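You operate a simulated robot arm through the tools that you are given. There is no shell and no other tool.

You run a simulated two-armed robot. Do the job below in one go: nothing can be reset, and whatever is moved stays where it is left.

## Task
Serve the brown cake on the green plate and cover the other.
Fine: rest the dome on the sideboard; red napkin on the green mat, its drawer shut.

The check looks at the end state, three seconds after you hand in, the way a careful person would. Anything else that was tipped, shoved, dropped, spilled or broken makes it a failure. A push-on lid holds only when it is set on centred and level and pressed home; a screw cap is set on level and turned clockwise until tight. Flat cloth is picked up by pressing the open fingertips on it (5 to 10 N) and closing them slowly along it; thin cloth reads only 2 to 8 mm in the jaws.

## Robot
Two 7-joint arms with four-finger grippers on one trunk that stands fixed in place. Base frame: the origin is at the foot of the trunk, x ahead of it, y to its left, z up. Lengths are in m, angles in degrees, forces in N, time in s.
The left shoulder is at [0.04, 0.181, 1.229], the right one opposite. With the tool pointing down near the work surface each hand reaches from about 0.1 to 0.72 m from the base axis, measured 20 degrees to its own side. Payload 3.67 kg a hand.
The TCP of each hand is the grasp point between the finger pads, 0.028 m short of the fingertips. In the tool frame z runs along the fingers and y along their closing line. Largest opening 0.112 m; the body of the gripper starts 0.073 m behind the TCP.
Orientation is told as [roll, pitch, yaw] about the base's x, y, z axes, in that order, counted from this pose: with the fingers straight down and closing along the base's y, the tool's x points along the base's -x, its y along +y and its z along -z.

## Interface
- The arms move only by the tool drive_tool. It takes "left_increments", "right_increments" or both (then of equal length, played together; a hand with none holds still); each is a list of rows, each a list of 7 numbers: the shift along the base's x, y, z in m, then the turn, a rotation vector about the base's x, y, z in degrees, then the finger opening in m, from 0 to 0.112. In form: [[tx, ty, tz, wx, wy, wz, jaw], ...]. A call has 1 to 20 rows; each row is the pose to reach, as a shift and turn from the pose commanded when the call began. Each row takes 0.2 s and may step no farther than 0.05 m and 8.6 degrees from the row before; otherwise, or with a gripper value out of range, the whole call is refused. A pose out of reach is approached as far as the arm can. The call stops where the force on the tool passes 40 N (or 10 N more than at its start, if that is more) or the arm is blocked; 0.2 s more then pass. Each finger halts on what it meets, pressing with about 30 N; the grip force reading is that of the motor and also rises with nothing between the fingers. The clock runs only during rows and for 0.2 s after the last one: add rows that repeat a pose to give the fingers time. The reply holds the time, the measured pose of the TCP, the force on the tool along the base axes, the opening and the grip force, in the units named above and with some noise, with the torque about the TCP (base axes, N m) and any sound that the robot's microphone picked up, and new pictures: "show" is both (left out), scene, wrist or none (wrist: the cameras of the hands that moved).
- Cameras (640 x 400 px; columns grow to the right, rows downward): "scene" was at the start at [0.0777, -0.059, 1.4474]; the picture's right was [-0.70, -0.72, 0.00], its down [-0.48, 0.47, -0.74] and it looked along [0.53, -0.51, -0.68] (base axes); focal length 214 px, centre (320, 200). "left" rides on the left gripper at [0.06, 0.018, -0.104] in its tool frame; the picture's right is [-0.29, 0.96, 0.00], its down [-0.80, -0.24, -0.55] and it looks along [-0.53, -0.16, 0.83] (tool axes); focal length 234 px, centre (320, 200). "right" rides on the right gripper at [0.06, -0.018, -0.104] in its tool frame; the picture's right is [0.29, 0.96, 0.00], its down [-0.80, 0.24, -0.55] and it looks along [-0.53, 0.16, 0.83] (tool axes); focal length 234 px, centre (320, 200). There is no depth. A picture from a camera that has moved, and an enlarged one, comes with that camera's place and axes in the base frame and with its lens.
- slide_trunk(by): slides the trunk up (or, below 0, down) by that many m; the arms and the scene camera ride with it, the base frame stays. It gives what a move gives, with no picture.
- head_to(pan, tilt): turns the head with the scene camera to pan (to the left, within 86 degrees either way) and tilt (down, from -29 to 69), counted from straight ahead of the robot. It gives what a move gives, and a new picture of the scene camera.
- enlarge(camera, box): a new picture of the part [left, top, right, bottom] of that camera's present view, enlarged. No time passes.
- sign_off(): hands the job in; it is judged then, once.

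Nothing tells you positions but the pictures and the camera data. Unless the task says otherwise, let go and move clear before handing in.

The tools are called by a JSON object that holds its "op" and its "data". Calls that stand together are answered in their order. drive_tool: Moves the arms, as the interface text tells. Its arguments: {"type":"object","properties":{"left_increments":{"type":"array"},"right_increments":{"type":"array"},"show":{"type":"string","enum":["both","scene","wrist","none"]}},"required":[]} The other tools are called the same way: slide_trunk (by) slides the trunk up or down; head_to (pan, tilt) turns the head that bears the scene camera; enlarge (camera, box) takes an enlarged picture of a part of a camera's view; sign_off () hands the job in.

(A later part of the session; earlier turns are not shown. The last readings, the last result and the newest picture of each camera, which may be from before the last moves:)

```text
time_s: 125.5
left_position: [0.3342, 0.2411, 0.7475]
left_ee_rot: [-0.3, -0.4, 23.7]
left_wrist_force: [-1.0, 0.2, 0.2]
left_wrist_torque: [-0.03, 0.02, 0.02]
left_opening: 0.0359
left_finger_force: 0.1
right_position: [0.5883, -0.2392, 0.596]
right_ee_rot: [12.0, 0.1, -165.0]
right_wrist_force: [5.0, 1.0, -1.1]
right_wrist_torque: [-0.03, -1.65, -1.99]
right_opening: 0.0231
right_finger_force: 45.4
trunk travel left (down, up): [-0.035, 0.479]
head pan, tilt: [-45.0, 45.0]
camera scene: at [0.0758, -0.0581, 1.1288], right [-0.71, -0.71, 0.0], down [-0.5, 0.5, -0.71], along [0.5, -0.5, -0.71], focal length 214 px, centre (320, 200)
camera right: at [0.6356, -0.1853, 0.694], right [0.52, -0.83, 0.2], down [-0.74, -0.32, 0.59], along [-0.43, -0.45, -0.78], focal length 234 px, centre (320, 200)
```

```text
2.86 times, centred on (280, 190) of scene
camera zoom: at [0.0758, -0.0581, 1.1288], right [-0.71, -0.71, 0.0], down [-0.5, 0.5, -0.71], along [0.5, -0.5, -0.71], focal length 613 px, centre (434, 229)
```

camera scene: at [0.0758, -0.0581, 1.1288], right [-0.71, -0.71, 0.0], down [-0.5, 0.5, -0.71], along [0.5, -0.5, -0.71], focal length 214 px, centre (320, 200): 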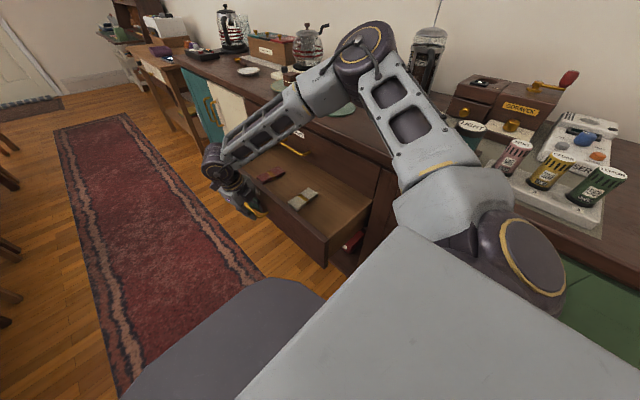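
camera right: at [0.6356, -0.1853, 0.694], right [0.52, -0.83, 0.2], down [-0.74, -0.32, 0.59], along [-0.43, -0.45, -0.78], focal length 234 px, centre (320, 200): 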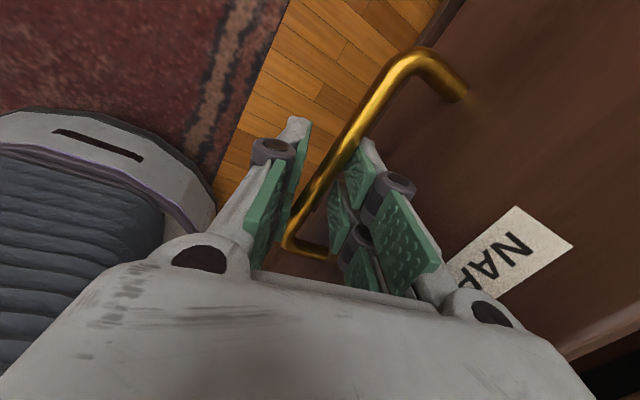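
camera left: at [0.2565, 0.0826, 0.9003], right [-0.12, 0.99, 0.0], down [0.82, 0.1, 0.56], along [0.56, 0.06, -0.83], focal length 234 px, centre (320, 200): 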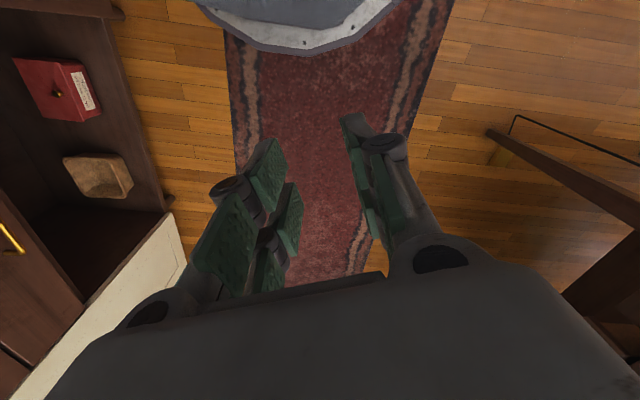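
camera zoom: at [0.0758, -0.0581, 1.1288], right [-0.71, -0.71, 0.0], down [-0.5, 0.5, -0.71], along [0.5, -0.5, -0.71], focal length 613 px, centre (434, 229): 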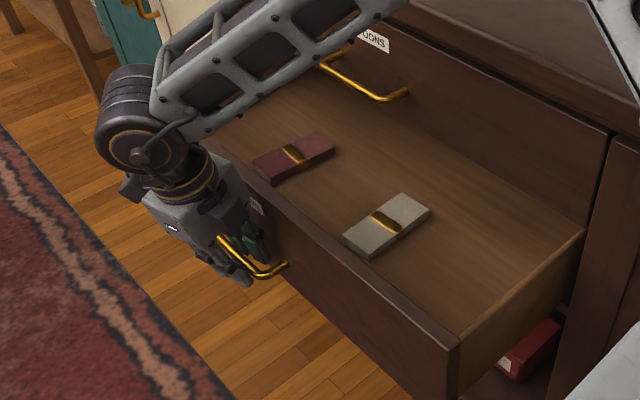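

The drawer is out about 20 cm and the red napkin with its gold band is fully exposed. I release the handle just enough and lift the fingers off it.

{"op": "drive_tool", "data": {"right_increments": [[0, 0, 0, 0, 0, 0, 0.026], [0, 0, 0, 0, 0, 0, 0.03], [0, 0, 0, 0, 0, 0, 0.03], [-0.001, 0.002, 0.01, 0, 0, 0, 0.03], [-0.002, 0.005, 0.025, 0, 0, 0, 0.03], [-0.003, 0.009, 0.045, 0, 0, 0, 0.03], [-0.005, 0.015, 0.08, 0, 0, 0, 0.03]]}}

{"op": "enlarge", "data": {"camera": "scene", "box": [210, 120, 350, 260]}}

```text
time_s: 127.1
left_position: [0.3346, 0.2402, 0.7471]
left_ee_rot: [-0.3, -0.3, 23.7]
left_wrist_force: [-0.2, -0.4, 0.4]
left_wrist_torque: [0.01, -0.02, 0.04]
left_opening: 0.0358
left_finger_force: 0.1
right_position: [0.5826, -0.2214, 0.6778]
right_ee_rot: [11.8, 0.2, -165.0]
right_wrist_force: [0.2, -1.1, 0.4]
right_wrist_torque: [0.04, 0.0, 0.02]
right_opening: 0.03
right_finger_force: 0.0
trunk travel left (down, up): [-0.035, 0.479]
head pan, tilt: [-45.0, 45.0]
camera scene: at [0.0751, -0.0579, 1.129], right [-0.71, -0.71, 0.0], down [-0.5, 0.5, -0.71], along [0.5, -0.5, -0.71], focal length 214 px, centre (320, 200)
camera right: at [0.629, -0.1693, 0.7752], right [0.52, -0.83, 0.2], down [-0.74, -0.32, 0.59], along [-0.42, -0.45, -0.78], focal length 234 px, centre (320, 200)
```

scene: 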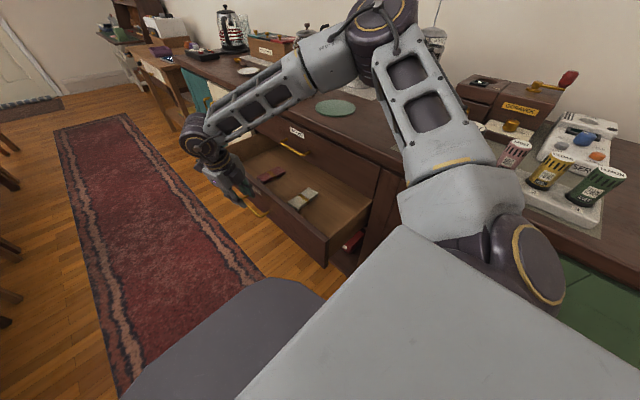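
right: 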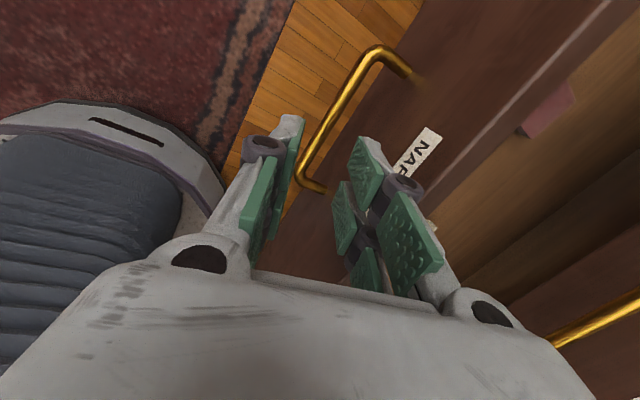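

```text
2.86 times, centred on (280, 190) of scene
camera zoom: at [0.0751, -0.0579, 1.129], right [-0.71, -0.71, 0.0], down [-0.5, 0.5, -0.71], along [0.5, -0.5, -0.71], focal length 613 px, centre (434, 229)
```

zoom: 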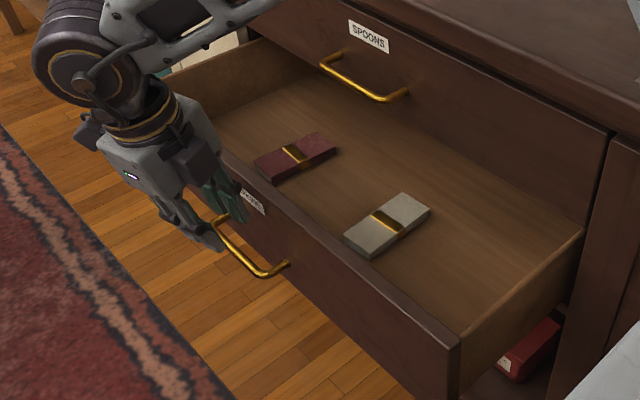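

The hand is free of the handle. I raise it, level it and turn it to yaw -90 over the open drawer to view the napkins.

{"op": "drive_tool", "data": {"right_increments": [[0.0, 0.0, 0.04, 3.9, 1.0, 0, 0.05], [0.01, 0.0, 0.08, 7.7, 2.1, 0, 0.06], [0.02, -0.01, 0.12, 11.6, 3.1, 0, 0.07], [0.03, -0.02, 0.16, 11.6, 3.1, 0, 0.08], [0.04, -0.03, 0.2, 11.6, 3.1, 0, 0.08]], "show": "none"}}

{"op": "drive_tool", "data": {"right_increments": [[0.005, -0.003, 0, 0, 0, 8.3, 0.08], [0.01, -0.006, 0, 0, 0, 16.6, 0.08], [0.015, -0.009, 0, 0, 0, 25, 0.08], [0.02, -0.012, 0, 0, 0, 33.3, 0.08], [0.025, -0.015, 0, 0, 0, 41.6, 0.08], [0.03, -0.018, 0, 0, 0, 50, 0.08], [0.035, -0.021, 0, 0, 0, 58.3, 0.08], [0.04, -0.024, 0, 0, 0, 66.6, 0.08], [0.045, -0.027, 0, 0, 0, 75, 0.08], [0.045, -0.027, 0, 0, 0, 75, 0.08]]}}

{"op": "enlarge", "data": {"camera": "scene", "box": [220, 120, 340, 230]}}

```text
time_s: 128.3
left_position: [0.3339, 0.2403, 0.7478]
left_ee_rot: [-0.3, -0.3, 23.6]
left_wrist_force: [0.1, 0.2, 0.8]
left_wrist_torque: [0.04, -0.02, 0.01]
left_opening: 0.036
left_finger_force: 0.0
right_position: [0.6236, -0.2537, 0.8776]
right_ee_rot: [-0.1, 0.2, -165.0]
right_wrist_force: [-0.3, -1.3, 0.3]
right_wrist_torque: [0.02, 0.0, 0.0]
right_opening: 0.08
right_finger_force: 0.1
trunk travel left (down, up): [-0.035, 0.479]
head pan, tilt: [-45.0, 45.0]
```

```text
time_s: 130.5
left_position: [0.3342, 0.2406, 0.7478]
left_ee_rot: [-0.4, -0.3, 23.6]
left_wrist_force: [-0.5, 0.2, -0.5]
left_wrist_torque: [0.01, -0.03, 0.0]
left_opening: 0.036
left_finger_force: 0.0
right_position: [0.6672, -0.282, 0.8767]
right_ee_rot: [-0.1, 0.2, -89.9]
right_wrist_force: [0.3, 0.3, 0.0]
right_wrist_torque: [0.0, 0.01, -0.03]
right_opening: 0.0799
right_finger_force: 0.1
trunk travel left (down, up): [-0.035, 0.479]
head pan, tilt: [-45.0, 45.0]
camera scene: at [0.0755, -0.0581, 1.1289], right [-0.71, -0.71, 0.0], down [-0.5, 0.5, -0.71], along [0.5, -0.5, -0.71], focal length 214 px, centre (320, 200)
camera right: at [0.6498, -0.2222, 0.9803], right [0.96, 0.29, 0.0], down [0.24, -0.8, 0.55], along [0.16, -0.53, -0.83], focal length 234 px, centre (320, 200)
```

scene: 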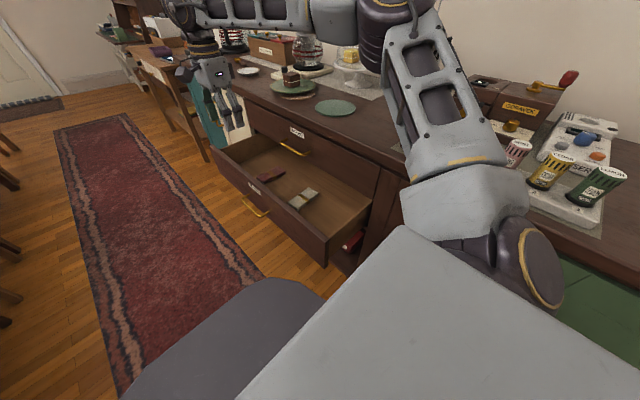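
right: 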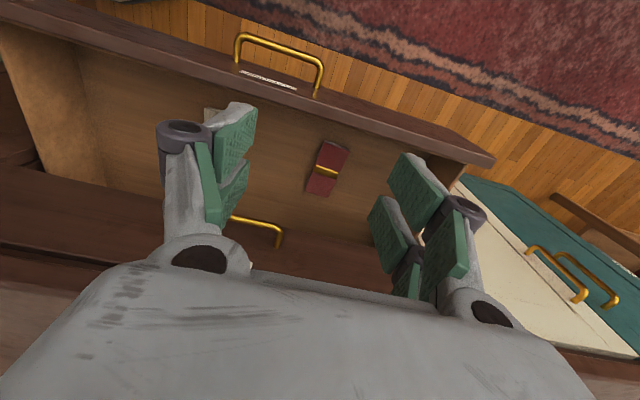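

```text
3.64 times, centred on (280, 175) of scene
camera zoom: at [0.0755, -0.0581, 1.1289], right [-0.71, -0.71, 0.0], down [-0.5, 0.5, -0.71], along [0.5, -0.5, -0.71], focal length 780 px, centre (466, 291)
```

zoom: 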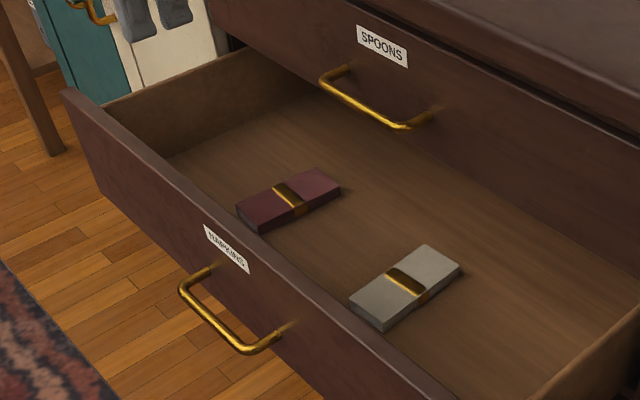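

Good overhead view. I enlarge on the red napkin to measure it.

{"op": "enlarge", "data": {"camera": "right", "box": [260, 110, 400, 230]}}

{"op": "enlarge", "data": {"camera": "right", "box": [180, 20, 500, 220]}}

{"op": "enlarge", "data": {"camera": "scene", "box": [250, 155, 310, 215]}}

```text
3.33 times, centred on (330, 170) of right
camera zoom: at [0.6498, -0.2222, 0.9803], right [0.96, 0.29, 0.0], down [0.24, -0.8, 0.55], along [0.16, -0.53, -0.83], focal length 781 px, centre (287, 300)
```

zoom: 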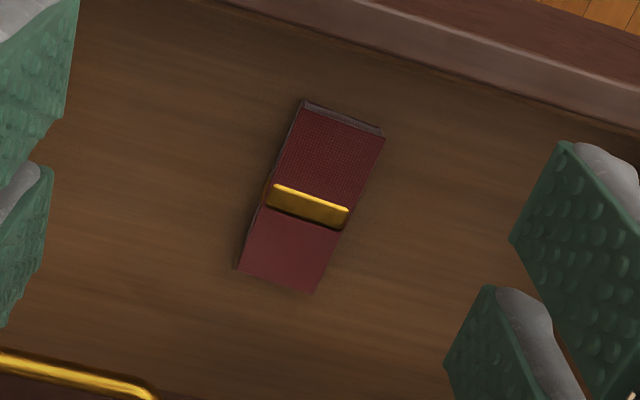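

```text
2.00 times, centred on (340, 120) of right
camera zoom: at [0.6498, -0.2222, 0.9803], right [0.96, 0.29, 0.0], down [0.24, -0.8, 0.55], along [0.16, -0.53, -0.83], focal length 468 px, centre (280, 360)
```

zoom: 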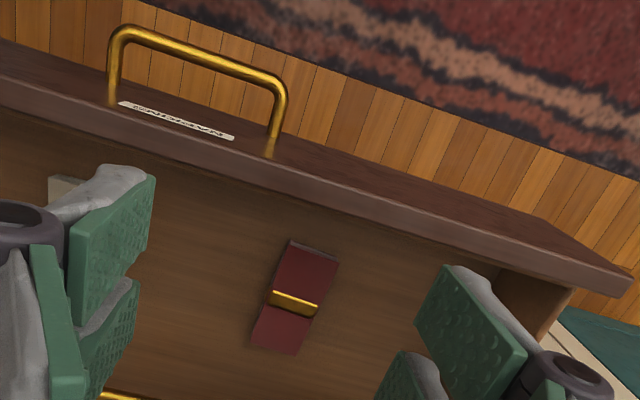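

```text
6.67 times, centred on (280, 185) of scene
camera zoom: at [0.0755, -0.0581, 1.1289], right [-0.71, -0.71, 0.0], down [-0.5, 0.5, -0.71], along [0.5, -0.5, -0.71], focal length 1430 px, centre (587, 300)
```

zoom: 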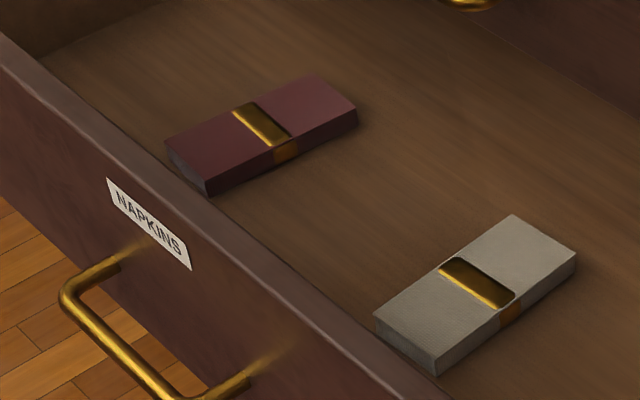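

The red napkin's top centre is at (0.7205,-0.414,0.573), about 49 mm wide along x and 12 mm thick. I tilt 8° for clearance and move above it.

{"op": "drive_tool", "data": {"right_increments": [[0.018, -0.035, -0.02, -4, 0, 0, 0.075], [0.036, -0.07, -0.04, -8, 0, 0, 0.075], [0.054, -0.105, -0.07, -8, 0, 0, 0.075], [0.054, -0.118, -0.11, -8, 0, 0, 0.075], [0.054, -0.12, -0.15, -8, 0, 0, 0.075], [0.054, -0.12, -0.19, -8, 0, 0, 0.075], [0.054, -0.12, -0.21, -8, 0, 0, 0.075], [0.054, -0.12, -0.21, -8, 0, 0, 0.075]]}}

{"op": "enlarge", "data": {"camera": "right", "box": [220, 60, 440, 240]}}

{"op": "enlarge", "data": {"camera": "scene", "box": [200, 120, 320, 220]}}

```text
time_s: 132.3
left_position: [0.3343, 0.2413, 0.7482]
left_ee_rot: [-0.3, -0.3, 23.6]
left_wrist_force: [-0.6, -0.3, 0.8]
left_wrist_torque: [0.0, -0.01, -0.01]
left_opening: 0.036
left_finger_force: 0.1
right_position: [0.7077, -0.4048, 0.6715]
right_ee_rot: [0.0, -7.6, -90.1]
right_wrist_force: [0.3, 0.6, -1.4]
right_wrist_torque: [0.02, -0.02, -0.01]
right_opening: 0.0753
right_finger_force: 0.1
right hand out of reach, approached as far as the arm can: row 6, 7, 8
trunk travel left (down, up): [-0.035, 0.479]
head pan, tilt: [-45.0, 45.0]
camera scene: at [0.0755, -0.0581, 1.1289], right [-0.71, -0.71, 0.0], down [-0.5, 0.5, -0.71], along [0.5, -0.5, -0.71], focal length 214 px, centre (320, 200)
camera right: at [0.6894, -0.3309, 0.7655], right [0.96, 0.29, -0.04], down [0.24, -0.72, 0.66], along [0.16, -0.64, -0.75], focal length 234 px, centre (320, 200)
```

scene: 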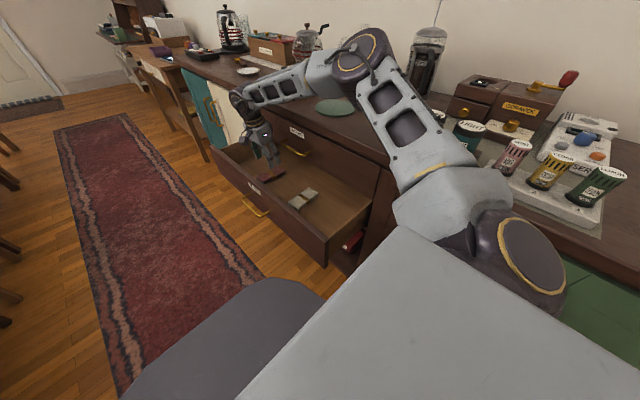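
right: 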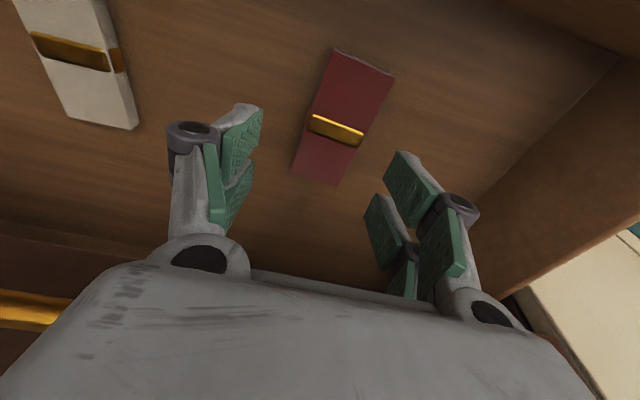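

```text
2.22 times, centred on (330, 150) of right
camera zoom: at [0.6894, -0.3309, 0.7655], right [0.96, 0.29, -0.04], down [0.24, -0.72, 0.66], along [0.16, -0.64, -0.75], focal length 520 px, centre (298, 311)
```

zoom: 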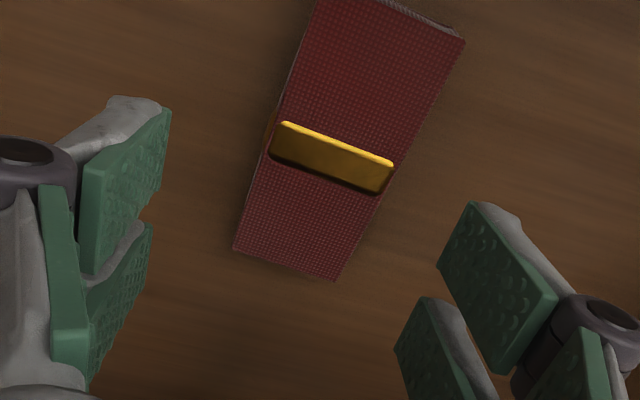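

```text
4.00 times, centred on (260, 170) of scene
camera zoom: at [0.0755, -0.0581, 1.1289], right [-0.71, -0.71, 0.0], down [-0.5, 0.5, -0.71], along [0.5, -0.5, -0.71], focal length 858 px, centre (560, 320)
```

zoom: 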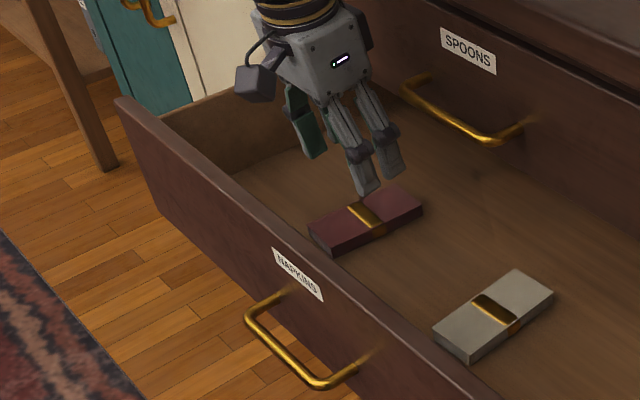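

The right arm won't go lower here in its present posture. I lift the hand out of the drawer, raise the trunk to the normal height and test in free air how best to get a low reach.

{"op": "drive_tool", "data": {"right_increments": [[0, 0, 0.04, 0, 0, 0, 0.075], [0, 0.01, 0.08, 0, 0, 0, 0.075], [0, 0.02, 0.12, 0, 0, 0, 0.075], [0, 0.03, 0.16, 0, 0, 0, 0.075]], "show": "none"}}

{"op": "slide_trunk", "data": {"by": 0.315}}

{"op": "drive_tool", "data": {"right_increments": [[0.01, -0.03, -0.03, 0, 0, 0, 0.075], [0.01, -0.06, -0.04, 0, 0, 0, 0.075], [0.01, -0.1, -0.04, 0, 0, 0, 0.075], [0.01, -0.14, -0.04, 0, 0, 0, 0.075]]}}

```text
time_s: 133.3
left_position: [0.334, 0.2415, 0.7486]
left_ee_rot: [-0.3, -0.3, 23.6]
left_wrist_force: [-0.6, -0.7, -0.3]
left_wrist_torque: [0.03, 0.0, 0.03]
left_opening: 0.036
left_finger_force: 0.0
right_position: [0.7088, -0.3743, 0.8315]
right_ee_rot: [-0.1, -7.8, -89.9]
right_wrist_force: [0.2, -0.3, 0.5]
right_wrist_torque: [0.02, -0.02, 0.01]
right_opening: 0.0753
right_finger_force: 0.0
trunk travel left (down, up): [-0.035, 0.479]
head pan, tilt: [-45.0, 45.0]
```

```text
time_s: 136.4
left_position: [0.3348, 0.24, 1.0633]
left_ee_rot: [-0.1, -0.3, 23.6]
left_wrist_force: [0.0, -0.8, -0.1]
left_wrist_torque: [0.0, 0.02, 0.01]
left_opening: 0.036
left_finger_force: 0.1
right_position: [0.7081, -0.3748, 1.1452]
right_ee_rot: [-0.1, -7.8, -90.0]
right_wrist_force: [0.5, 0.8, -0.3]
right_wrist_torque: [0.03, 0.0, -0.01]
right_opening: 0.0751
right_finger_force: 0.0
trunk travel left (down, up): [-0.35, 0.164]
head pan, tilt: [-45.0, 45.0]
```

```text
time_s: 137.4
left_position: [0.3348, 0.24, 1.0631]
left_ee_rot: [-0.1, -0.3, 23.6]
left_wrist_force: [0.2, 0.2, 0.4]
left_wrist_torque: [0.05, 0.02, -0.02]
left_opening: 0.0359
left_finger_force: 0.1
right_position: [0.717, -0.5153, 1.1077]
right_ee_rot: [-0.1, -7.7, -90.0]
right_wrist_force: [0.3, -0.1, 0.0]
right_wrist_torque: [-0.01, 0.04, -0.01]
right_opening: 0.0749
right_finger_force: 0.1
trunk travel left (down, up): [-0.35, 0.164]
head pan, tilt: [-45.0, 45.0]
camera scene: at [0.0764, -0.0597, 1.4437], right [-0.71, -0.71, 0.0], down [-0.5, 0.5, -0.71], along [0.5, -0.5, -0.71], focal length 214 px, centre (320, 200)
camera right: at [0.6993, -0.4415, 1.2017], right [0.96, 0.29, -0.04], down [0.24, -0.72, 0.66], along [0.16, -0.64, -0.75], focal length 234 px, centre (320, 200)
```

scene: 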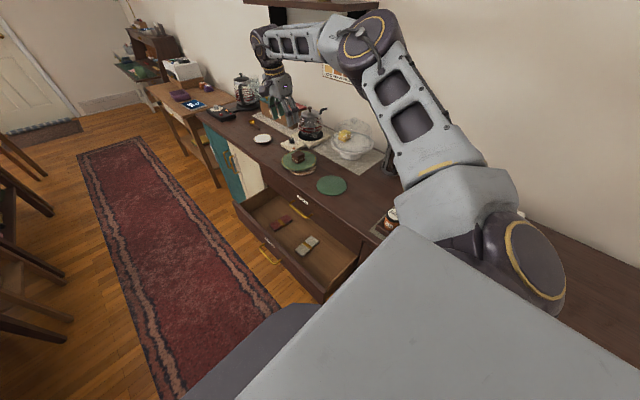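
right: 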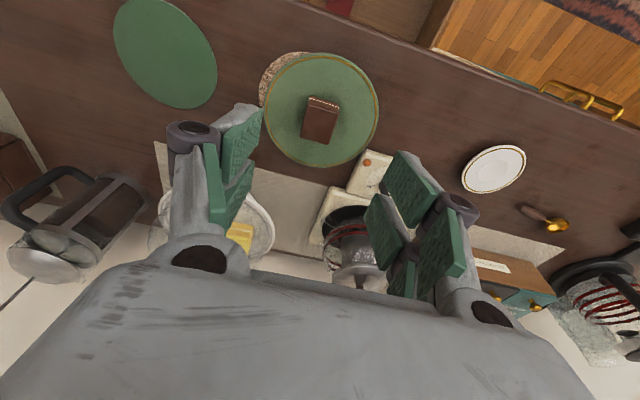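

{"op": "drive_tool", "data": {"right_increments": [[0.003, 0.04, -0.02, 0, 0, 0, 0.075], [0.003, 0.08, -0.04, 0, 0, 0, 0.075], [0.003, 0.11, -0.06, 0, 0, 0, 0.075], [0.003, 0.113, -0.09, 0, 0, 0, 0.075], [0.003, 0.113, -0.12, 0, 0, 0, 0.075], [0.003, 0.113, -0.15, 0, 0, 0, 0.075], [0.003, 0.113, -0.163, 0, 0, 0, 0.075], [0.003, 0.113, -0.163, 0, 0, 0, 0.075]]}}

```text
time_s: 139.2
left_position: [0.3339, 0.2416, 1.0631]
left_ee_rot: [-0.3, -0.4, 23.5]
left_wrist_force: [-0.4, 0.1, -0.2]
left_wrist_torque: [0.0, -0.02, 0.03]
left_opening: 0.0361
left_finger_force: 0.1
right_position: [0.6963, -0.4084, 0.9555]
right_ee_rot: [0.0, -7.8, -90.1]
right_wrist_force: [-1.0, 0.5, 0.9]
right_wrist_torque: [-0.02, 0.05, 0.0]
right_opening: 0.0751
right_finger_force: 0.0
right hand out of reach, approached as far as the arm can: row 4, 5, 6, 7, 8
trunk travel left (down, up): [-0.35, 0.164]
head pan, tilt: [-45.0, 45.0]
camera scene: at [0.0757, -0.058, 1.4438], right [-0.71, -0.71, 0.0], down [-0.5, 0.5, -0.71], along [0.5, -0.5, -0.71], focal length 214 px, centre (320, 200)
camera right: at [0.6786, -0.3347, 1.0491], right [0.96, 0.29, -0.04], down [0.24, -0.72, 0.66], along [0.16, -0.64, -0.75], focal length 234 px, centre (320, 200)
```

scene: 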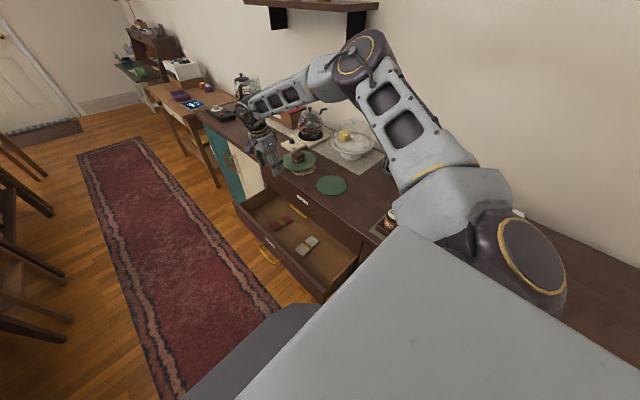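
right: 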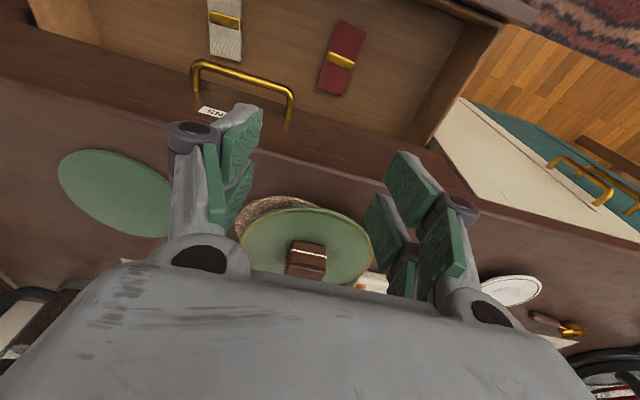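

The reach is only about 2 cm short. If I open the jaws fully, the far finger already clears the napkin's far edge, and closing will draw it in. I add a 5° forward tilt and test the required relative height here in free air.

{"op": "drive_tool", "data": {"right_increments": [[0, 0, 0.01, 0, -5, 0, 0.112], [0.005, 0.003, 0.0, 0, -5, 0, 0.112], [0.005, 0.003, -0.008, 0, -5, 0, 0.112], [0.005, 0.003, -0.014, 0, -5, 0, 0.112], [0.005, 0.003, -0.014, 0, -5, 0, 0.112]], "show": "none"}}

```text
time_s: 140.4
left_position: [0.3351, 0.2409, 1.062]
left_ee_rot: [-0.2, -0.3, 23.6]
left_wrist_force: [0.3, -0.1, 0.2]
left_wrist_torque: [0.02, 0.05, 0.0]
left_opening: 0.036
left_finger_force: 0.0
right_position: [0.7038, -0.405, 0.9386]
right_ee_rot: [5.0, -7.8, -90.7]
right_wrist_force: [0.2, 0.2, -0.4]
right_wrist_torque: [0.01, 0.04, 0.01]
right_opening: 0.112
right_finger_force: 0.0
trunk travel left (down, up): [-0.35, 0.164]
head pan, tilt: [-45.0, 45.0]
```

That pose is reachable. I reduce the tilts a little so both fingertips will sit nearly level, and recheck.

{"op": "drive_tool", "data": {"right_increments": [[-0.003, 0, 0.006, 2, 2.5, 0, 0.112], [-0.003, 0, 0.006, 2, 2.5, 0, 0.112], [-0.003, 0, 0.006, 2, 2.5, 0, 0.112]]}}

{"op": "enlarge", "data": {"camera": "scene", "box": [220, 90, 400, 230]}}

```text
time_s: 141.2
left_position: [0.3343, 0.2412, 1.0628]
left_ee_rot: [-0.2, -0.3, 23.6]
left_wrist_force: [-0.4, 0.0, -0.4]
left_wrist_torque: [0.02, -0.01, 0.03]
left_opening: 0.0359
left_finger_force: 0.1
right_position: [0.6986, -0.4051, 0.9455]
right_ee_rot: [2.4, -5.7, -90.4]
right_wrist_force: [-0.1, 0.6, 0.4]
right_wrist_torque: [-0.01, 0.01, 0.0]
right_opening: 0.1121
right_finger_force: 0.1
trunk travel left (down, up): [-0.35, 0.164]
head pan, tilt: [-45.0, 45.0]
camera scene: at [0.0756, -0.0582, 1.4438], right [-0.71, -0.71, 0.0], down [-0.5, 0.5, -0.71], along [0.5, -0.5, -0.71], focal length 214 px, centre (320, 200)
camera right: at [0.6774, -0.3346, 1.0413], right [0.96, 0.28, 0.01], down [0.21, -0.74, 0.64], along [0.19, -0.61, -0.77], focal length 234 px, centre (320, 200)
```

scene: 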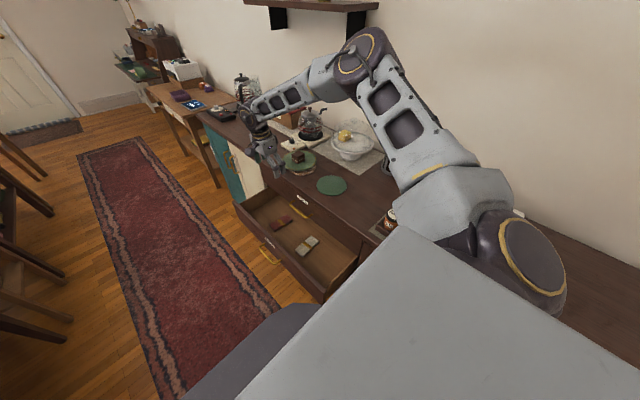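
right: 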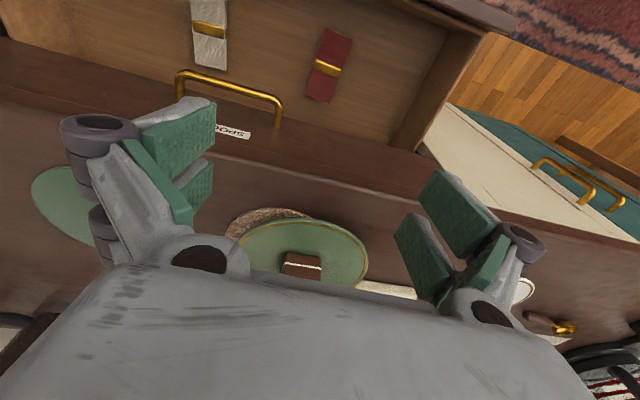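

```text
2.86 times, centred on (310, 160) of scene
camera zoom: at [0.0756, -0.0582, 1.4438], right [-0.71, -0.71, 0.0], down [-0.5, 0.5, -0.71], along [0.5, -0.5, -0.71], focal length 613 px, centre (349, 314)
```

zoom: 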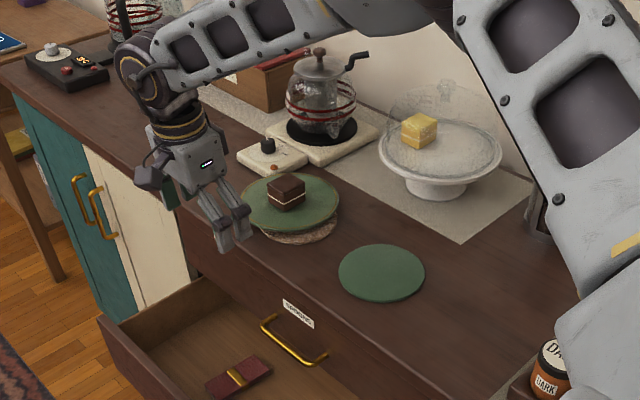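

This pose is reachable without strain. I shift 12 mm toward me for clearance from the SPOONS handle and lower the whole trunk in stages, which brings the hand straight down over the napkin.

{"op": "drive_tool", "data": {"right_increments": [[0.0, 0.012, 0, 0, 0, 0, 0.112], [0.0, 0.012, 0, 0, 0, 0, 0.112]], "show": "none"}}

{"op": "slide_trunk", "data": {"by": -0.2}}

{"op": "enlarge", "data": {"camera": "right", "box": [0, 0, 640, 400]}}

{"op": "enlarge", "data": {"camera": "scene", "box": [180, 80, 400, 250]}}

```text
time_s: 141.8
left_position: [0.3346, 0.241, 1.0638]
left_ee_rot: [-0.2, -0.3, 23.6]
left_wrist_force: [-1.0, 0.4, 0.5]
left_wrist_torque: [0.0, 0.03, 0.01]
left_opening: 0.0357
left_finger_force: 0.1
right_position: [0.7007, -0.3941, 0.9449]
right_ee_rot: [2.6, -5.6, -90.4]
right_wrist_force: [-1.0, -0.2, 1.0]
right_wrist_torque: [0.0, 0.02, -0.01]
right_opening: 0.112
right_finger_force: 0.1
trunk travel left (down, up): [-0.35, 0.164]
head pan, tilt: [-45.0, 45.0]
```

```text
time_s: 144.0
left_position: [0.3341, 0.2406, 0.8637]
left_ee_rot: [-0.4, -0.3, 23.6]
left_wrist_force: [0.6, 0.7, 0.3]
left_wrist_torque: [-0.01, 0.05, 0.0]
left_opening: 0.0358
left_finger_force: 0.1
right_position: [0.7005, -0.3943, 0.747]
right_ee_rot: [2.4, -5.7, -90.3]
right_wrist_force: [0.9, 0.8, -0.3]
right_wrist_torque: [0.01, 0.01, -0.01]
right_opening: 0.1118
right_finger_force: 0.0
trunk travel left (down, up): [-0.15, 0.364]
head pan, tilt: [-45.0, 45.0]
```

```text
1.00 times, centred on (320, 200) of right (not enlarged: the box is as wide or as high as the picture)
camera zoom: at [0.6781, -0.3231, 0.8418], right [0.96, 0.28, 0.01], down [0.21, -0.74, 0.64], along [0.19, -0.61, -0.77], focal length 234 px, centre (320, 200)
```

zoom: 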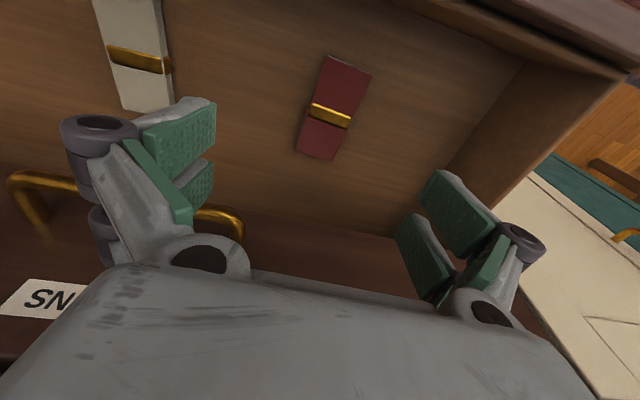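

```text
2.35 times, centred on (290, 165) of scene
camera zoom: at [0.0755, -0.0582, 1.2448], right [-0.71, -0.71, 0.0], down [-0.5, 0.5, -0.71], along [0.5, -0.5, -0.71], focal length 505 px, centre (391, 282)
```

zoom: 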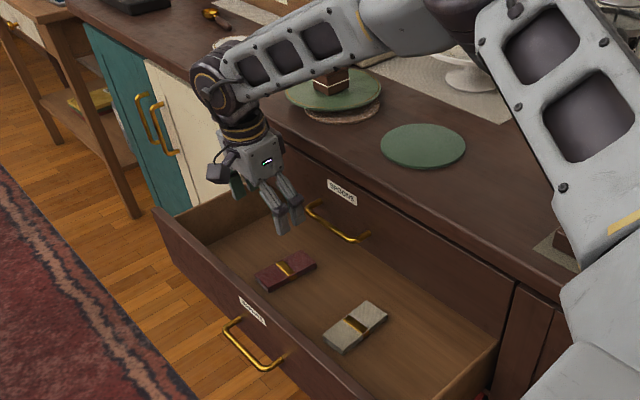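

{"op": "slide_trunk", "data": {"by": -0.1}}

{"op": "enlarge", "data": {"camera": "right", "box": [0, 0, 640, 400]}}

{"op": "enlarge", "data": {"camera": "scene", "box": [180, 80, 360, 220]}}

```text
time_s: 145.3
left_position: [0.334, 0.2415, 0.763]
left_ee_rot: [-0.2, -0.3, 23.5]
left_wrist_force: [-0.7, 0.7, 0.6]
left_wrist_torque: [0.03, 0.02, 0.02]
left_opening: 0.0361
left_finger_force: 0.0
right_position: [0.7007, -0.3931, 0.645]
right_ee_rot: [2.4, -5.7, -90.4]
right_wrist_force: [-0.4, -0.4, 0.4]
right_wrist_torque: [0.01, -0.01, 0.03]
right_opening: 0.1118
right_finger_force: 0.1
trunk travel left (down, up): [-0.05, 0.464]
head pan, tilt: [-45.0, 45.0]
```

```text
1.00 times, centred on (320, 200) of right (not enlarged: the box is as wide or as high as the picture)
camera zoom: at [0.6781, -0.3231, 0.7408], right [0.96, 0.28, 0.01], down [0.21, -0.74, 0.64], along [0.19, -0.61, -0.77], focal length 234 px, centre (320, 200)
```

zoom: 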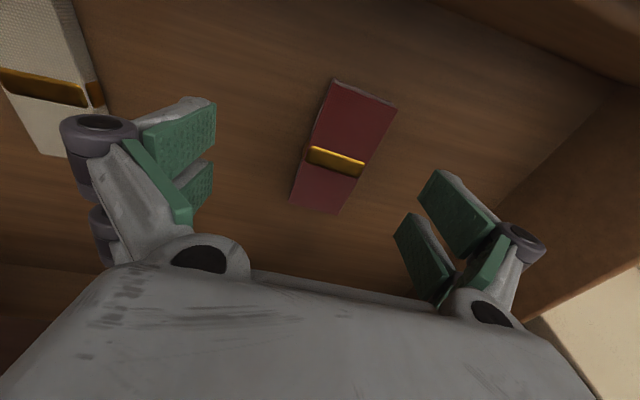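

```text
2.86 times, centred on (270, 150) of scene
camera zoom: at [0.0754, -0.0582, 1.1437], right [-0.71, -0.71, 0.0], down [-0.5, 0.5, -0.71], along [0.5, -0.5, -0.71], focal length 613 px, centre (463, 343)
```

zoom: 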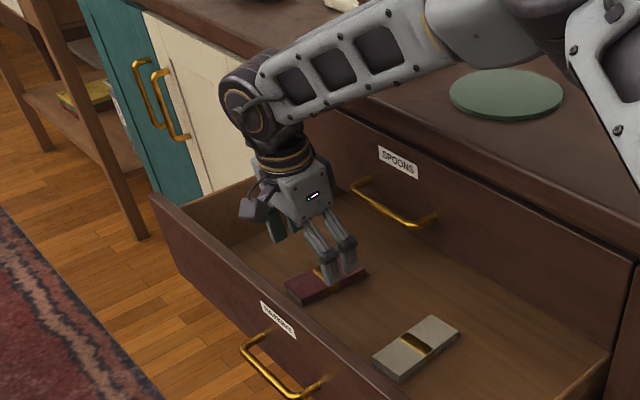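

Alignment is good: the napkin lies between the fingers with over 1 cm on the far side and the white napkin is well clear. I lower the last 4.5 cm.

{"op": "slide_trunk", "data": {"by": -0.04}}

{"op": "enlarge", "data": {"camera": "right", "box": [0, 0, 640, 400]}}

{"op": "enlarge", "data": {"camera": "scene", "box": [220, 130, 320, 210]}}

```text
time_s: 146.1
left_position: [0.3347, 0.2413, 0.7228]
left_ee_rot: [-0.3, -0.4, 23.6]
left_wrist_force: [0.2, -0.1, -0.4]
left_wrist_torque: [-0.02, -0.02, -0.02]
left_opening: 0.0359
left_finger_force: 0.2
right_position: [0.7004, -0.3945, 0.6063]
right_ee_rot: [2.6, -5.6, -90.3]
right_wrist_force: [-0.3, -0.2, 0.2]
right_wrist_torque: [-0.03, -0.01, 0.02]
right_opening: 0.1117
right_finger_force: 0.0
trunk travel left (down, up): [-0.01, 0.504]
head pan, tilt: [-45.0, 45.0]
```

```text
1.00 times, centred on (320, 200) of right (not enlarged: the box is as wide or as high as the picture)
camera zoom: at [0.678, -0.3231, 0.7019], right [0.96, 0.28, 0.01], down [0.21, -0.74, 0.64], along [0.19, -0.61, -0.77], focal length 234 px, centre (320, 200)
```

zoom: 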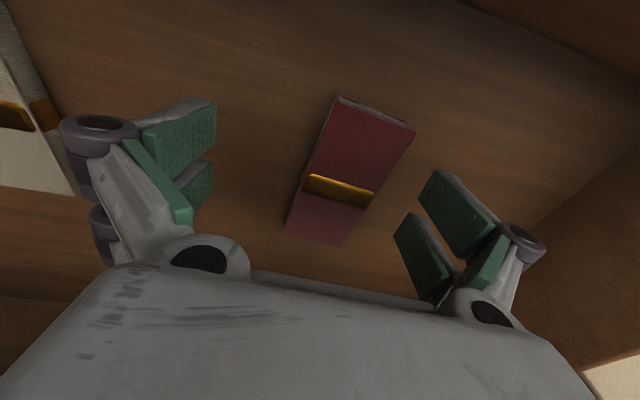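

```text
5.00 times, centred on (270, 170) of scene
camera zoom: at [0.0753, -0.0582, 1.1049], right [-0.71, -0.71, 0.0], down [-0.5, 0.5, -0.71], along [0.5, -0.5, -0.71], focal length 1072 px, centre (570, 350)
```

zoom: 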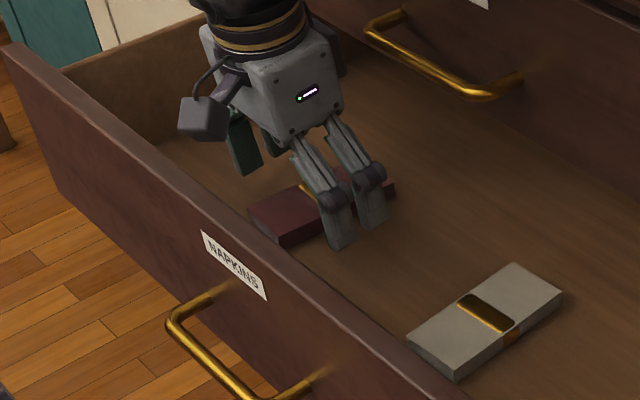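

{"op": "slide_trunk", "data": {"by": -0.008}}

{"op": "enlarge", "data": {"camera": "scene", "box": [230, 140, 300, 195]}}

```text
time_s: 146.7
left_position: [0.3333, 0.2409, 0.7163]
left_ee_rot: [-0.3, -0.4, 23.6]
left_wrist_force: [0.7, 0.3, 0.1]
left_wrist_torque: [0.01, 0.01, -0.02]
left_opening: 0.0356
left_finger_force: 0.1
right_position: [0.7001, -0.3937, 0.5991]
right_ee_rot: [2.4, -5.7, -90.5]
right_wrist_force: [-1.2, -0.4, -0.5]
right_wrist_torque: [-0.01, -0.03, 0.0]
right_opening: 0.112
right_finger_force: 0.0
trunk travel left (down, up): [-0.002, 0.512]
head pan, tilt: [-45.0, 45.0]
```

```text
7.27 times, centred on (265, 168) of scene
camera zoom: at [0.0754, -0.0582, 1.0974], right [-0.71, -0.71, 0.0], down [-0.5, 0.5, -0.71], along [0.5, -0.5, -0.71], focal length 1560 px, centre (720, 436)
```

zoom: 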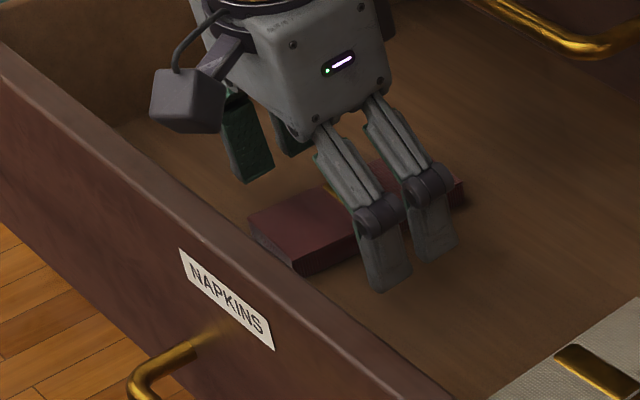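

{"op": "drive_tool", "data": {"right_increments": [[0, 0, -0.002, 0, 0, 0, 0.112], [0, 0, -0.004, 0, 0, 0, 0.112], [0, 0, -0.004, 0, 0, 0, 0.112]], "show": "none"}}

```text
time_s: 147.5
left_position: [0.3347, 0.2405, 0.7157]
left_ee_rot: [-0.4, -0.3, 23.6]
left_wrist_force: [-0.1, 0.0, 0.6]
left_wrist_torque: [-0.02, 0.01, -0.01]
left_opening: 0.0362
left_finger_force: 0.1
right_position: [0.6996, -0.3944, 0.5945]
right_ee_rot: [2.7, -5.7, -90.4]
right_wrist_force: [0.0, -0.4, 0.0]
right_wrist_torque: [0.0, 0.02, 0.0]
right_opening: 0.112
right_finger_force: 0.0
trunk travel left (down, up): [-0.002, 0.512]
head pan, tilt: [-45.0, 45.0]
```

{"op": "drive_tool", "data": {"right_increments": [[0, 0, -0.002, 0, 0, 0, 0.112], [0, 0, -0.003, 0, 0, 0, 0.112], [0, 0, -0.003, 0, 0, 0, 0.112]], "show": "none"}}

{"op": "enlarge", "data": {"camera": "scene", "box": [230, 140, 300, 195]}}

```text
time_s: 148.3
left_position: [0.3341, 0.2407, 0.7168]
left_ee_rot: [-0.3, -0.2, 23.6]
left_wrist_force: [-1.4, -0.3, -0.4]
left_wrist_torque: [-0.02, 0.0, 0.02]
left_opening: 0.0361
left_finger_force: 0.0
right_position: [0.6992, -0.3933, 0.5936]
right_ee_rot: [2.4, -5.7, -90.5]
right_wrist_force: [0.7, -0.2, -0.8]
right_wrist_torque: [-0.01, 0.0, 0.0]
right_opening: 0.1121
right_finger_force: 0.2
right hand out of reach, approached as far as the arm can: row 2
trunk travel left (down, up): [-0.002, 0.512]
head pan, tilt: [-45.0, 45.0]
```

```text
7.27 times, centred on (265, 168) of scene
camera zoom: at [0.0756, -0.0582, 1.0974], right [-0.71, -0.71, 0.0], down [-0.5, 0.5, -0.71], along [0.5, -0.5, -0.71], focal length 1560 px, centre (720, 436)
```

zoom: 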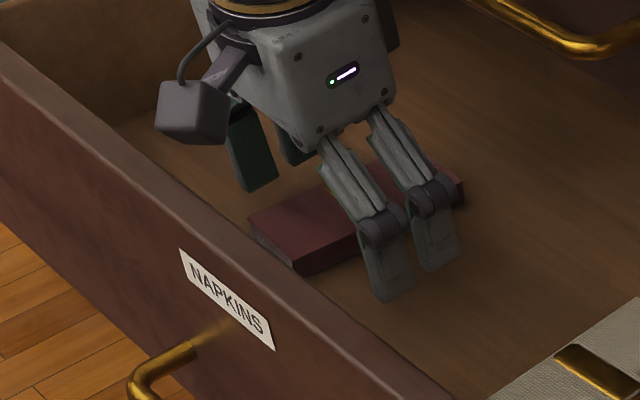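

The fingertips are beside the napkin, just above the drawer floor. I close slowly; the far finger will draw the napkin toward the centre.

{"op": "drive_tool", "data": {"right_increments": [[0, 0, 0, 0, 0, 0, 0.102], [0, 0, 0, 0, 0, 0, 0.094], [0, 0, 0, 0, 0, 0, 0.086], [0, 0, 0, 0, 0, 0, 0.078], [0, 0, 0, 0, 0, 0, 0.07], [0, 0, 0, 0, 0, 0, 0.063], [0, 0, 0, 0, 0, 0, 0.057], [0, 0, 0, 0, 0, 0, 0.052], [0, 0, 0, 0, 0, 0, 0.048], [0, 0, 0, 0, 0, 0, 0.044], [0, 0, 0, 0, 0, 0, 0.04]], "show": "wrist"}}

{"op": "enlarge", "data": {"camera": "scene", "box": [230, 140, 300, 195]}}

```text
time_s: 150.7
left_position: [0.3334, 0.2409, 0.7166]
left_ee_rot: [-0.3, -0.2, 23.6]
left_wrist_force: [1.1, 0.4, -0.5]
left_wrist_torque: [0.06, 0.01, -0.01]
left_opening: 0.0362
left_finger_force: 0.0
right_position: [0.6983, -0.3938, 0.5915]
right_ee_rot: [2.5, -5.7, -90.4]
right_wrist_force: [0.4, -0.2, -0.1]
right_wrist_torque: [-0.02, 0.03, 0.01]
right_opening: 0.0523
right_finger_force: 29.7
trunk travel left (down, up): [-0.002, 0.512]
head pan, tilt: [-45.0, 45.0]
camera right: at [0.6763, -0.3234, 0.6887], right [0.96, 0.28, 0.01], down [0.21, -0.74, 0.64], along [0.19, -0.61, -0.77], focal length 234 px, centre (320, 200)
```

right: 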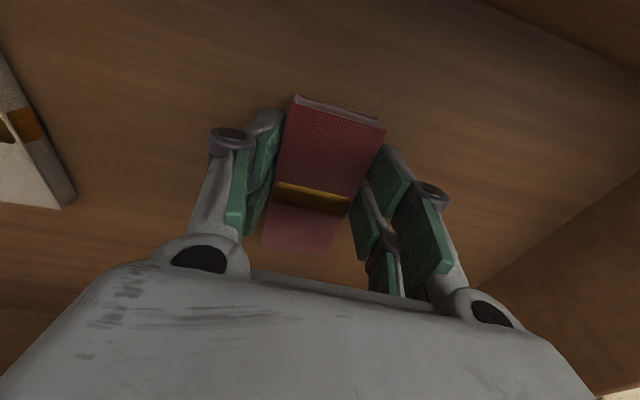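

```text
7.27 times, centred on (265, 168) of scene
camera zoom: at [0.0756, -0.0582, 1.0974], right [-0.71, -0.71, 0.0], down [-0.5, 0.5, -0.71], along [0.5, -0.5, -0.71], focal length 1560 px, centre (720, 436)
```

zoom: 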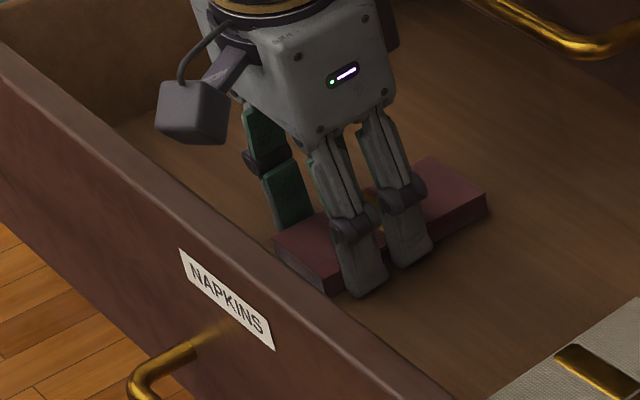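

The napkin is gripped at 52 mm width. I lift by raising the trunk a little and check that it comes along.

{"op": "slide_trunk", "data": {"by": 0.05}}

{"op": "enlarge", "data": {"camera": "scene", "box": [220, 130, 320, 210]}}

{"op": "enlarge", "data": {"camera": "right", "box": [200, 60, 440, 260]}}

```text
time_s: 151.6
left_position: [0.3344, 0.2406, 0.7631]
left_ee_rot: [-0.1, -0.3, 23.6]
left_wrist_force: [0.7, 0.0, -0.2]
left_wrist_torque: [0.02, 0.0, 0.0]
left_opening: 0.0361
left_finger_force: 0.1
right_position: [0.6983, -0.3941, 0.6414]
right_ee_rot: [2.4, -5.7, -90.4]
right_wrist_force: [0.9, -0.2, -1.0]
right_wrist_torque: [0.0, -0.02, -0.03]
right_opening: 0.0524
right_finger_force: 30.5
trunk travel left (down, up): [-0.052, 0.462]
head pan, tilt: [-45.0, 45.0]
```

```text
5.00 times, centred on (270, 170) of scene
camera zoom: at [0.076, -0.0582, 1.1456], right [-0.71, -0.71, 0.0], down [-0.5, 0.5, -0.71], along [0.5, -0.5, -0.71], focal length 1072 px, centre (570, 350)
```

zoom: 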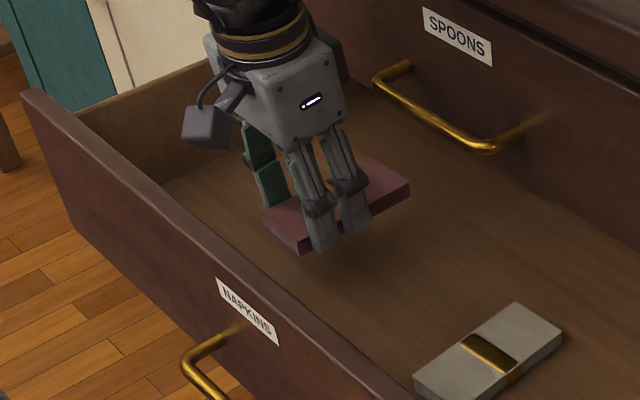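

```text
2.00 times, centred on (320, 160) of right
camera zoom: at [0.6765, -0.3234, 0.7365], right [0.96, 0.28, 0.01], down [0.21, -0.74, 0.64], along [0.19, -0.61, -0.77], focal length 468 px, centre (320, 280)
```

zoom: 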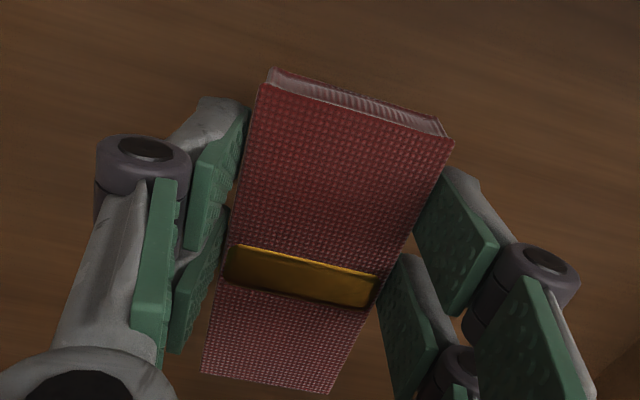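

It is lifted cleanly. I raise a bit more, then bring the hand toward me so the napkin's far end clears the counter edge before going higher.

{"op": "slide_trunk", "data": {"by": 0.05}}

{"op": "drive_tool", "data": {"right_increments": [[-0.005, 0.015, 0.012, 0, 0, 0, 0.04], [-0.01, 0.03, 0.025, 0, 0, 0, 0.04], [-0.015, 0.05, 0.04, 0, 0, 0, 0.04], [-0.02, 0.07, 0.06, 0, 0, 0, 0.04], [-0.03, 0.09, 0.08, 0, 0, 0, 0.04], [-0.03, 0.09, 0.08, 0, 0, 0, 0.04]]}}

```text
time_s: 152.6
left_position: [0.3339, 0.2405, 0.8152]
left_ee_rot: [-0.1, -0.2, 23.6]
left_wrist_force: [0.1, -0.3, -0.4]
left_wrist_torque: [-0.06, 0.01, -0.02]
left_opening: 0.0358
left_finger_force: 0.1
right_position: [0.698, -0.3933, 0.6912]
right_ee_rot: [2.5, -5.7, -90.4]
right_wrist_force: [0.8, -0.5, -0.3]
right_wrist_torque: [-0.01, -0.02, 0.02]
right_opening: 0.0525
right_finger_force: 30.3
trunk travel left (down, up): [-0.102, 0.412]
head pan, tilt: [-45.0, 45.0]
```

```text
time_s: 153.9
left_position: [0.3354, 0.2405, 0.8144]
left_ee_rot: [-0.2, -0.2, 23.6]
left_wrist_force: [0.3, 0.7, -0.2]
left_wrist_torque: [-0.01, 0.01, 0.01]
left_opening: 0.0362
left_finger_force: 0.0
right_position: [0.6693, -0.3051, 0.7724]
right_ee_rot: [2.6, -5.7, -90.4]
right_wrist_force: [0.1, -1.2, -0.6]
right_wrist_torque: [0.02, 0.02, -0.01]
right_opening: 0.0523
right_finger_force: 30.1
trunk travel left (down, up): [-0.102, 0.412]
head pan, tilt: [-45.0, 45.0]
camera scene: at [0.0761, -0.0585, 1.1959], right [-0.71, -0.71, 0.0], down [-0.5, 0.5, -0.71], along [0.5, -0.5, -0.71], focal length 214 px, centre (320, 200)
camera right: at [0.6471, -0.2351, 0.8674], right [0.96, 0.28, 0.01], down [0.21, -0.74, 0.64], along [0.19, -0.61, -0.77], focal length 234 px, centre (320, 200)
```

scene: 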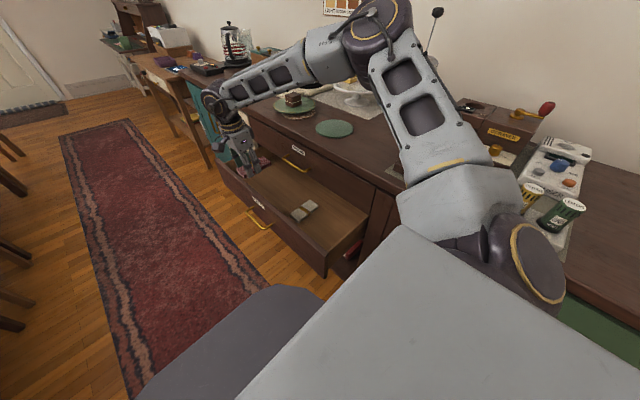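
right: 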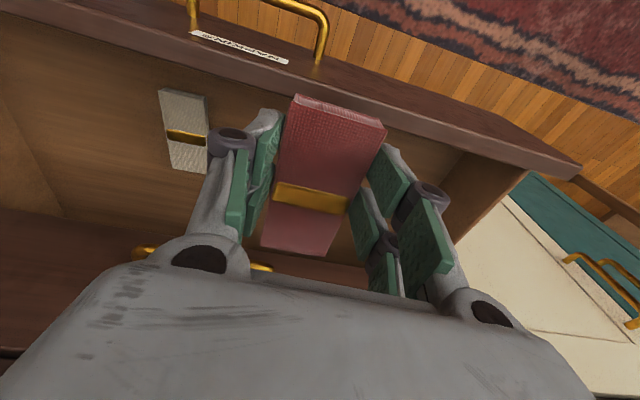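

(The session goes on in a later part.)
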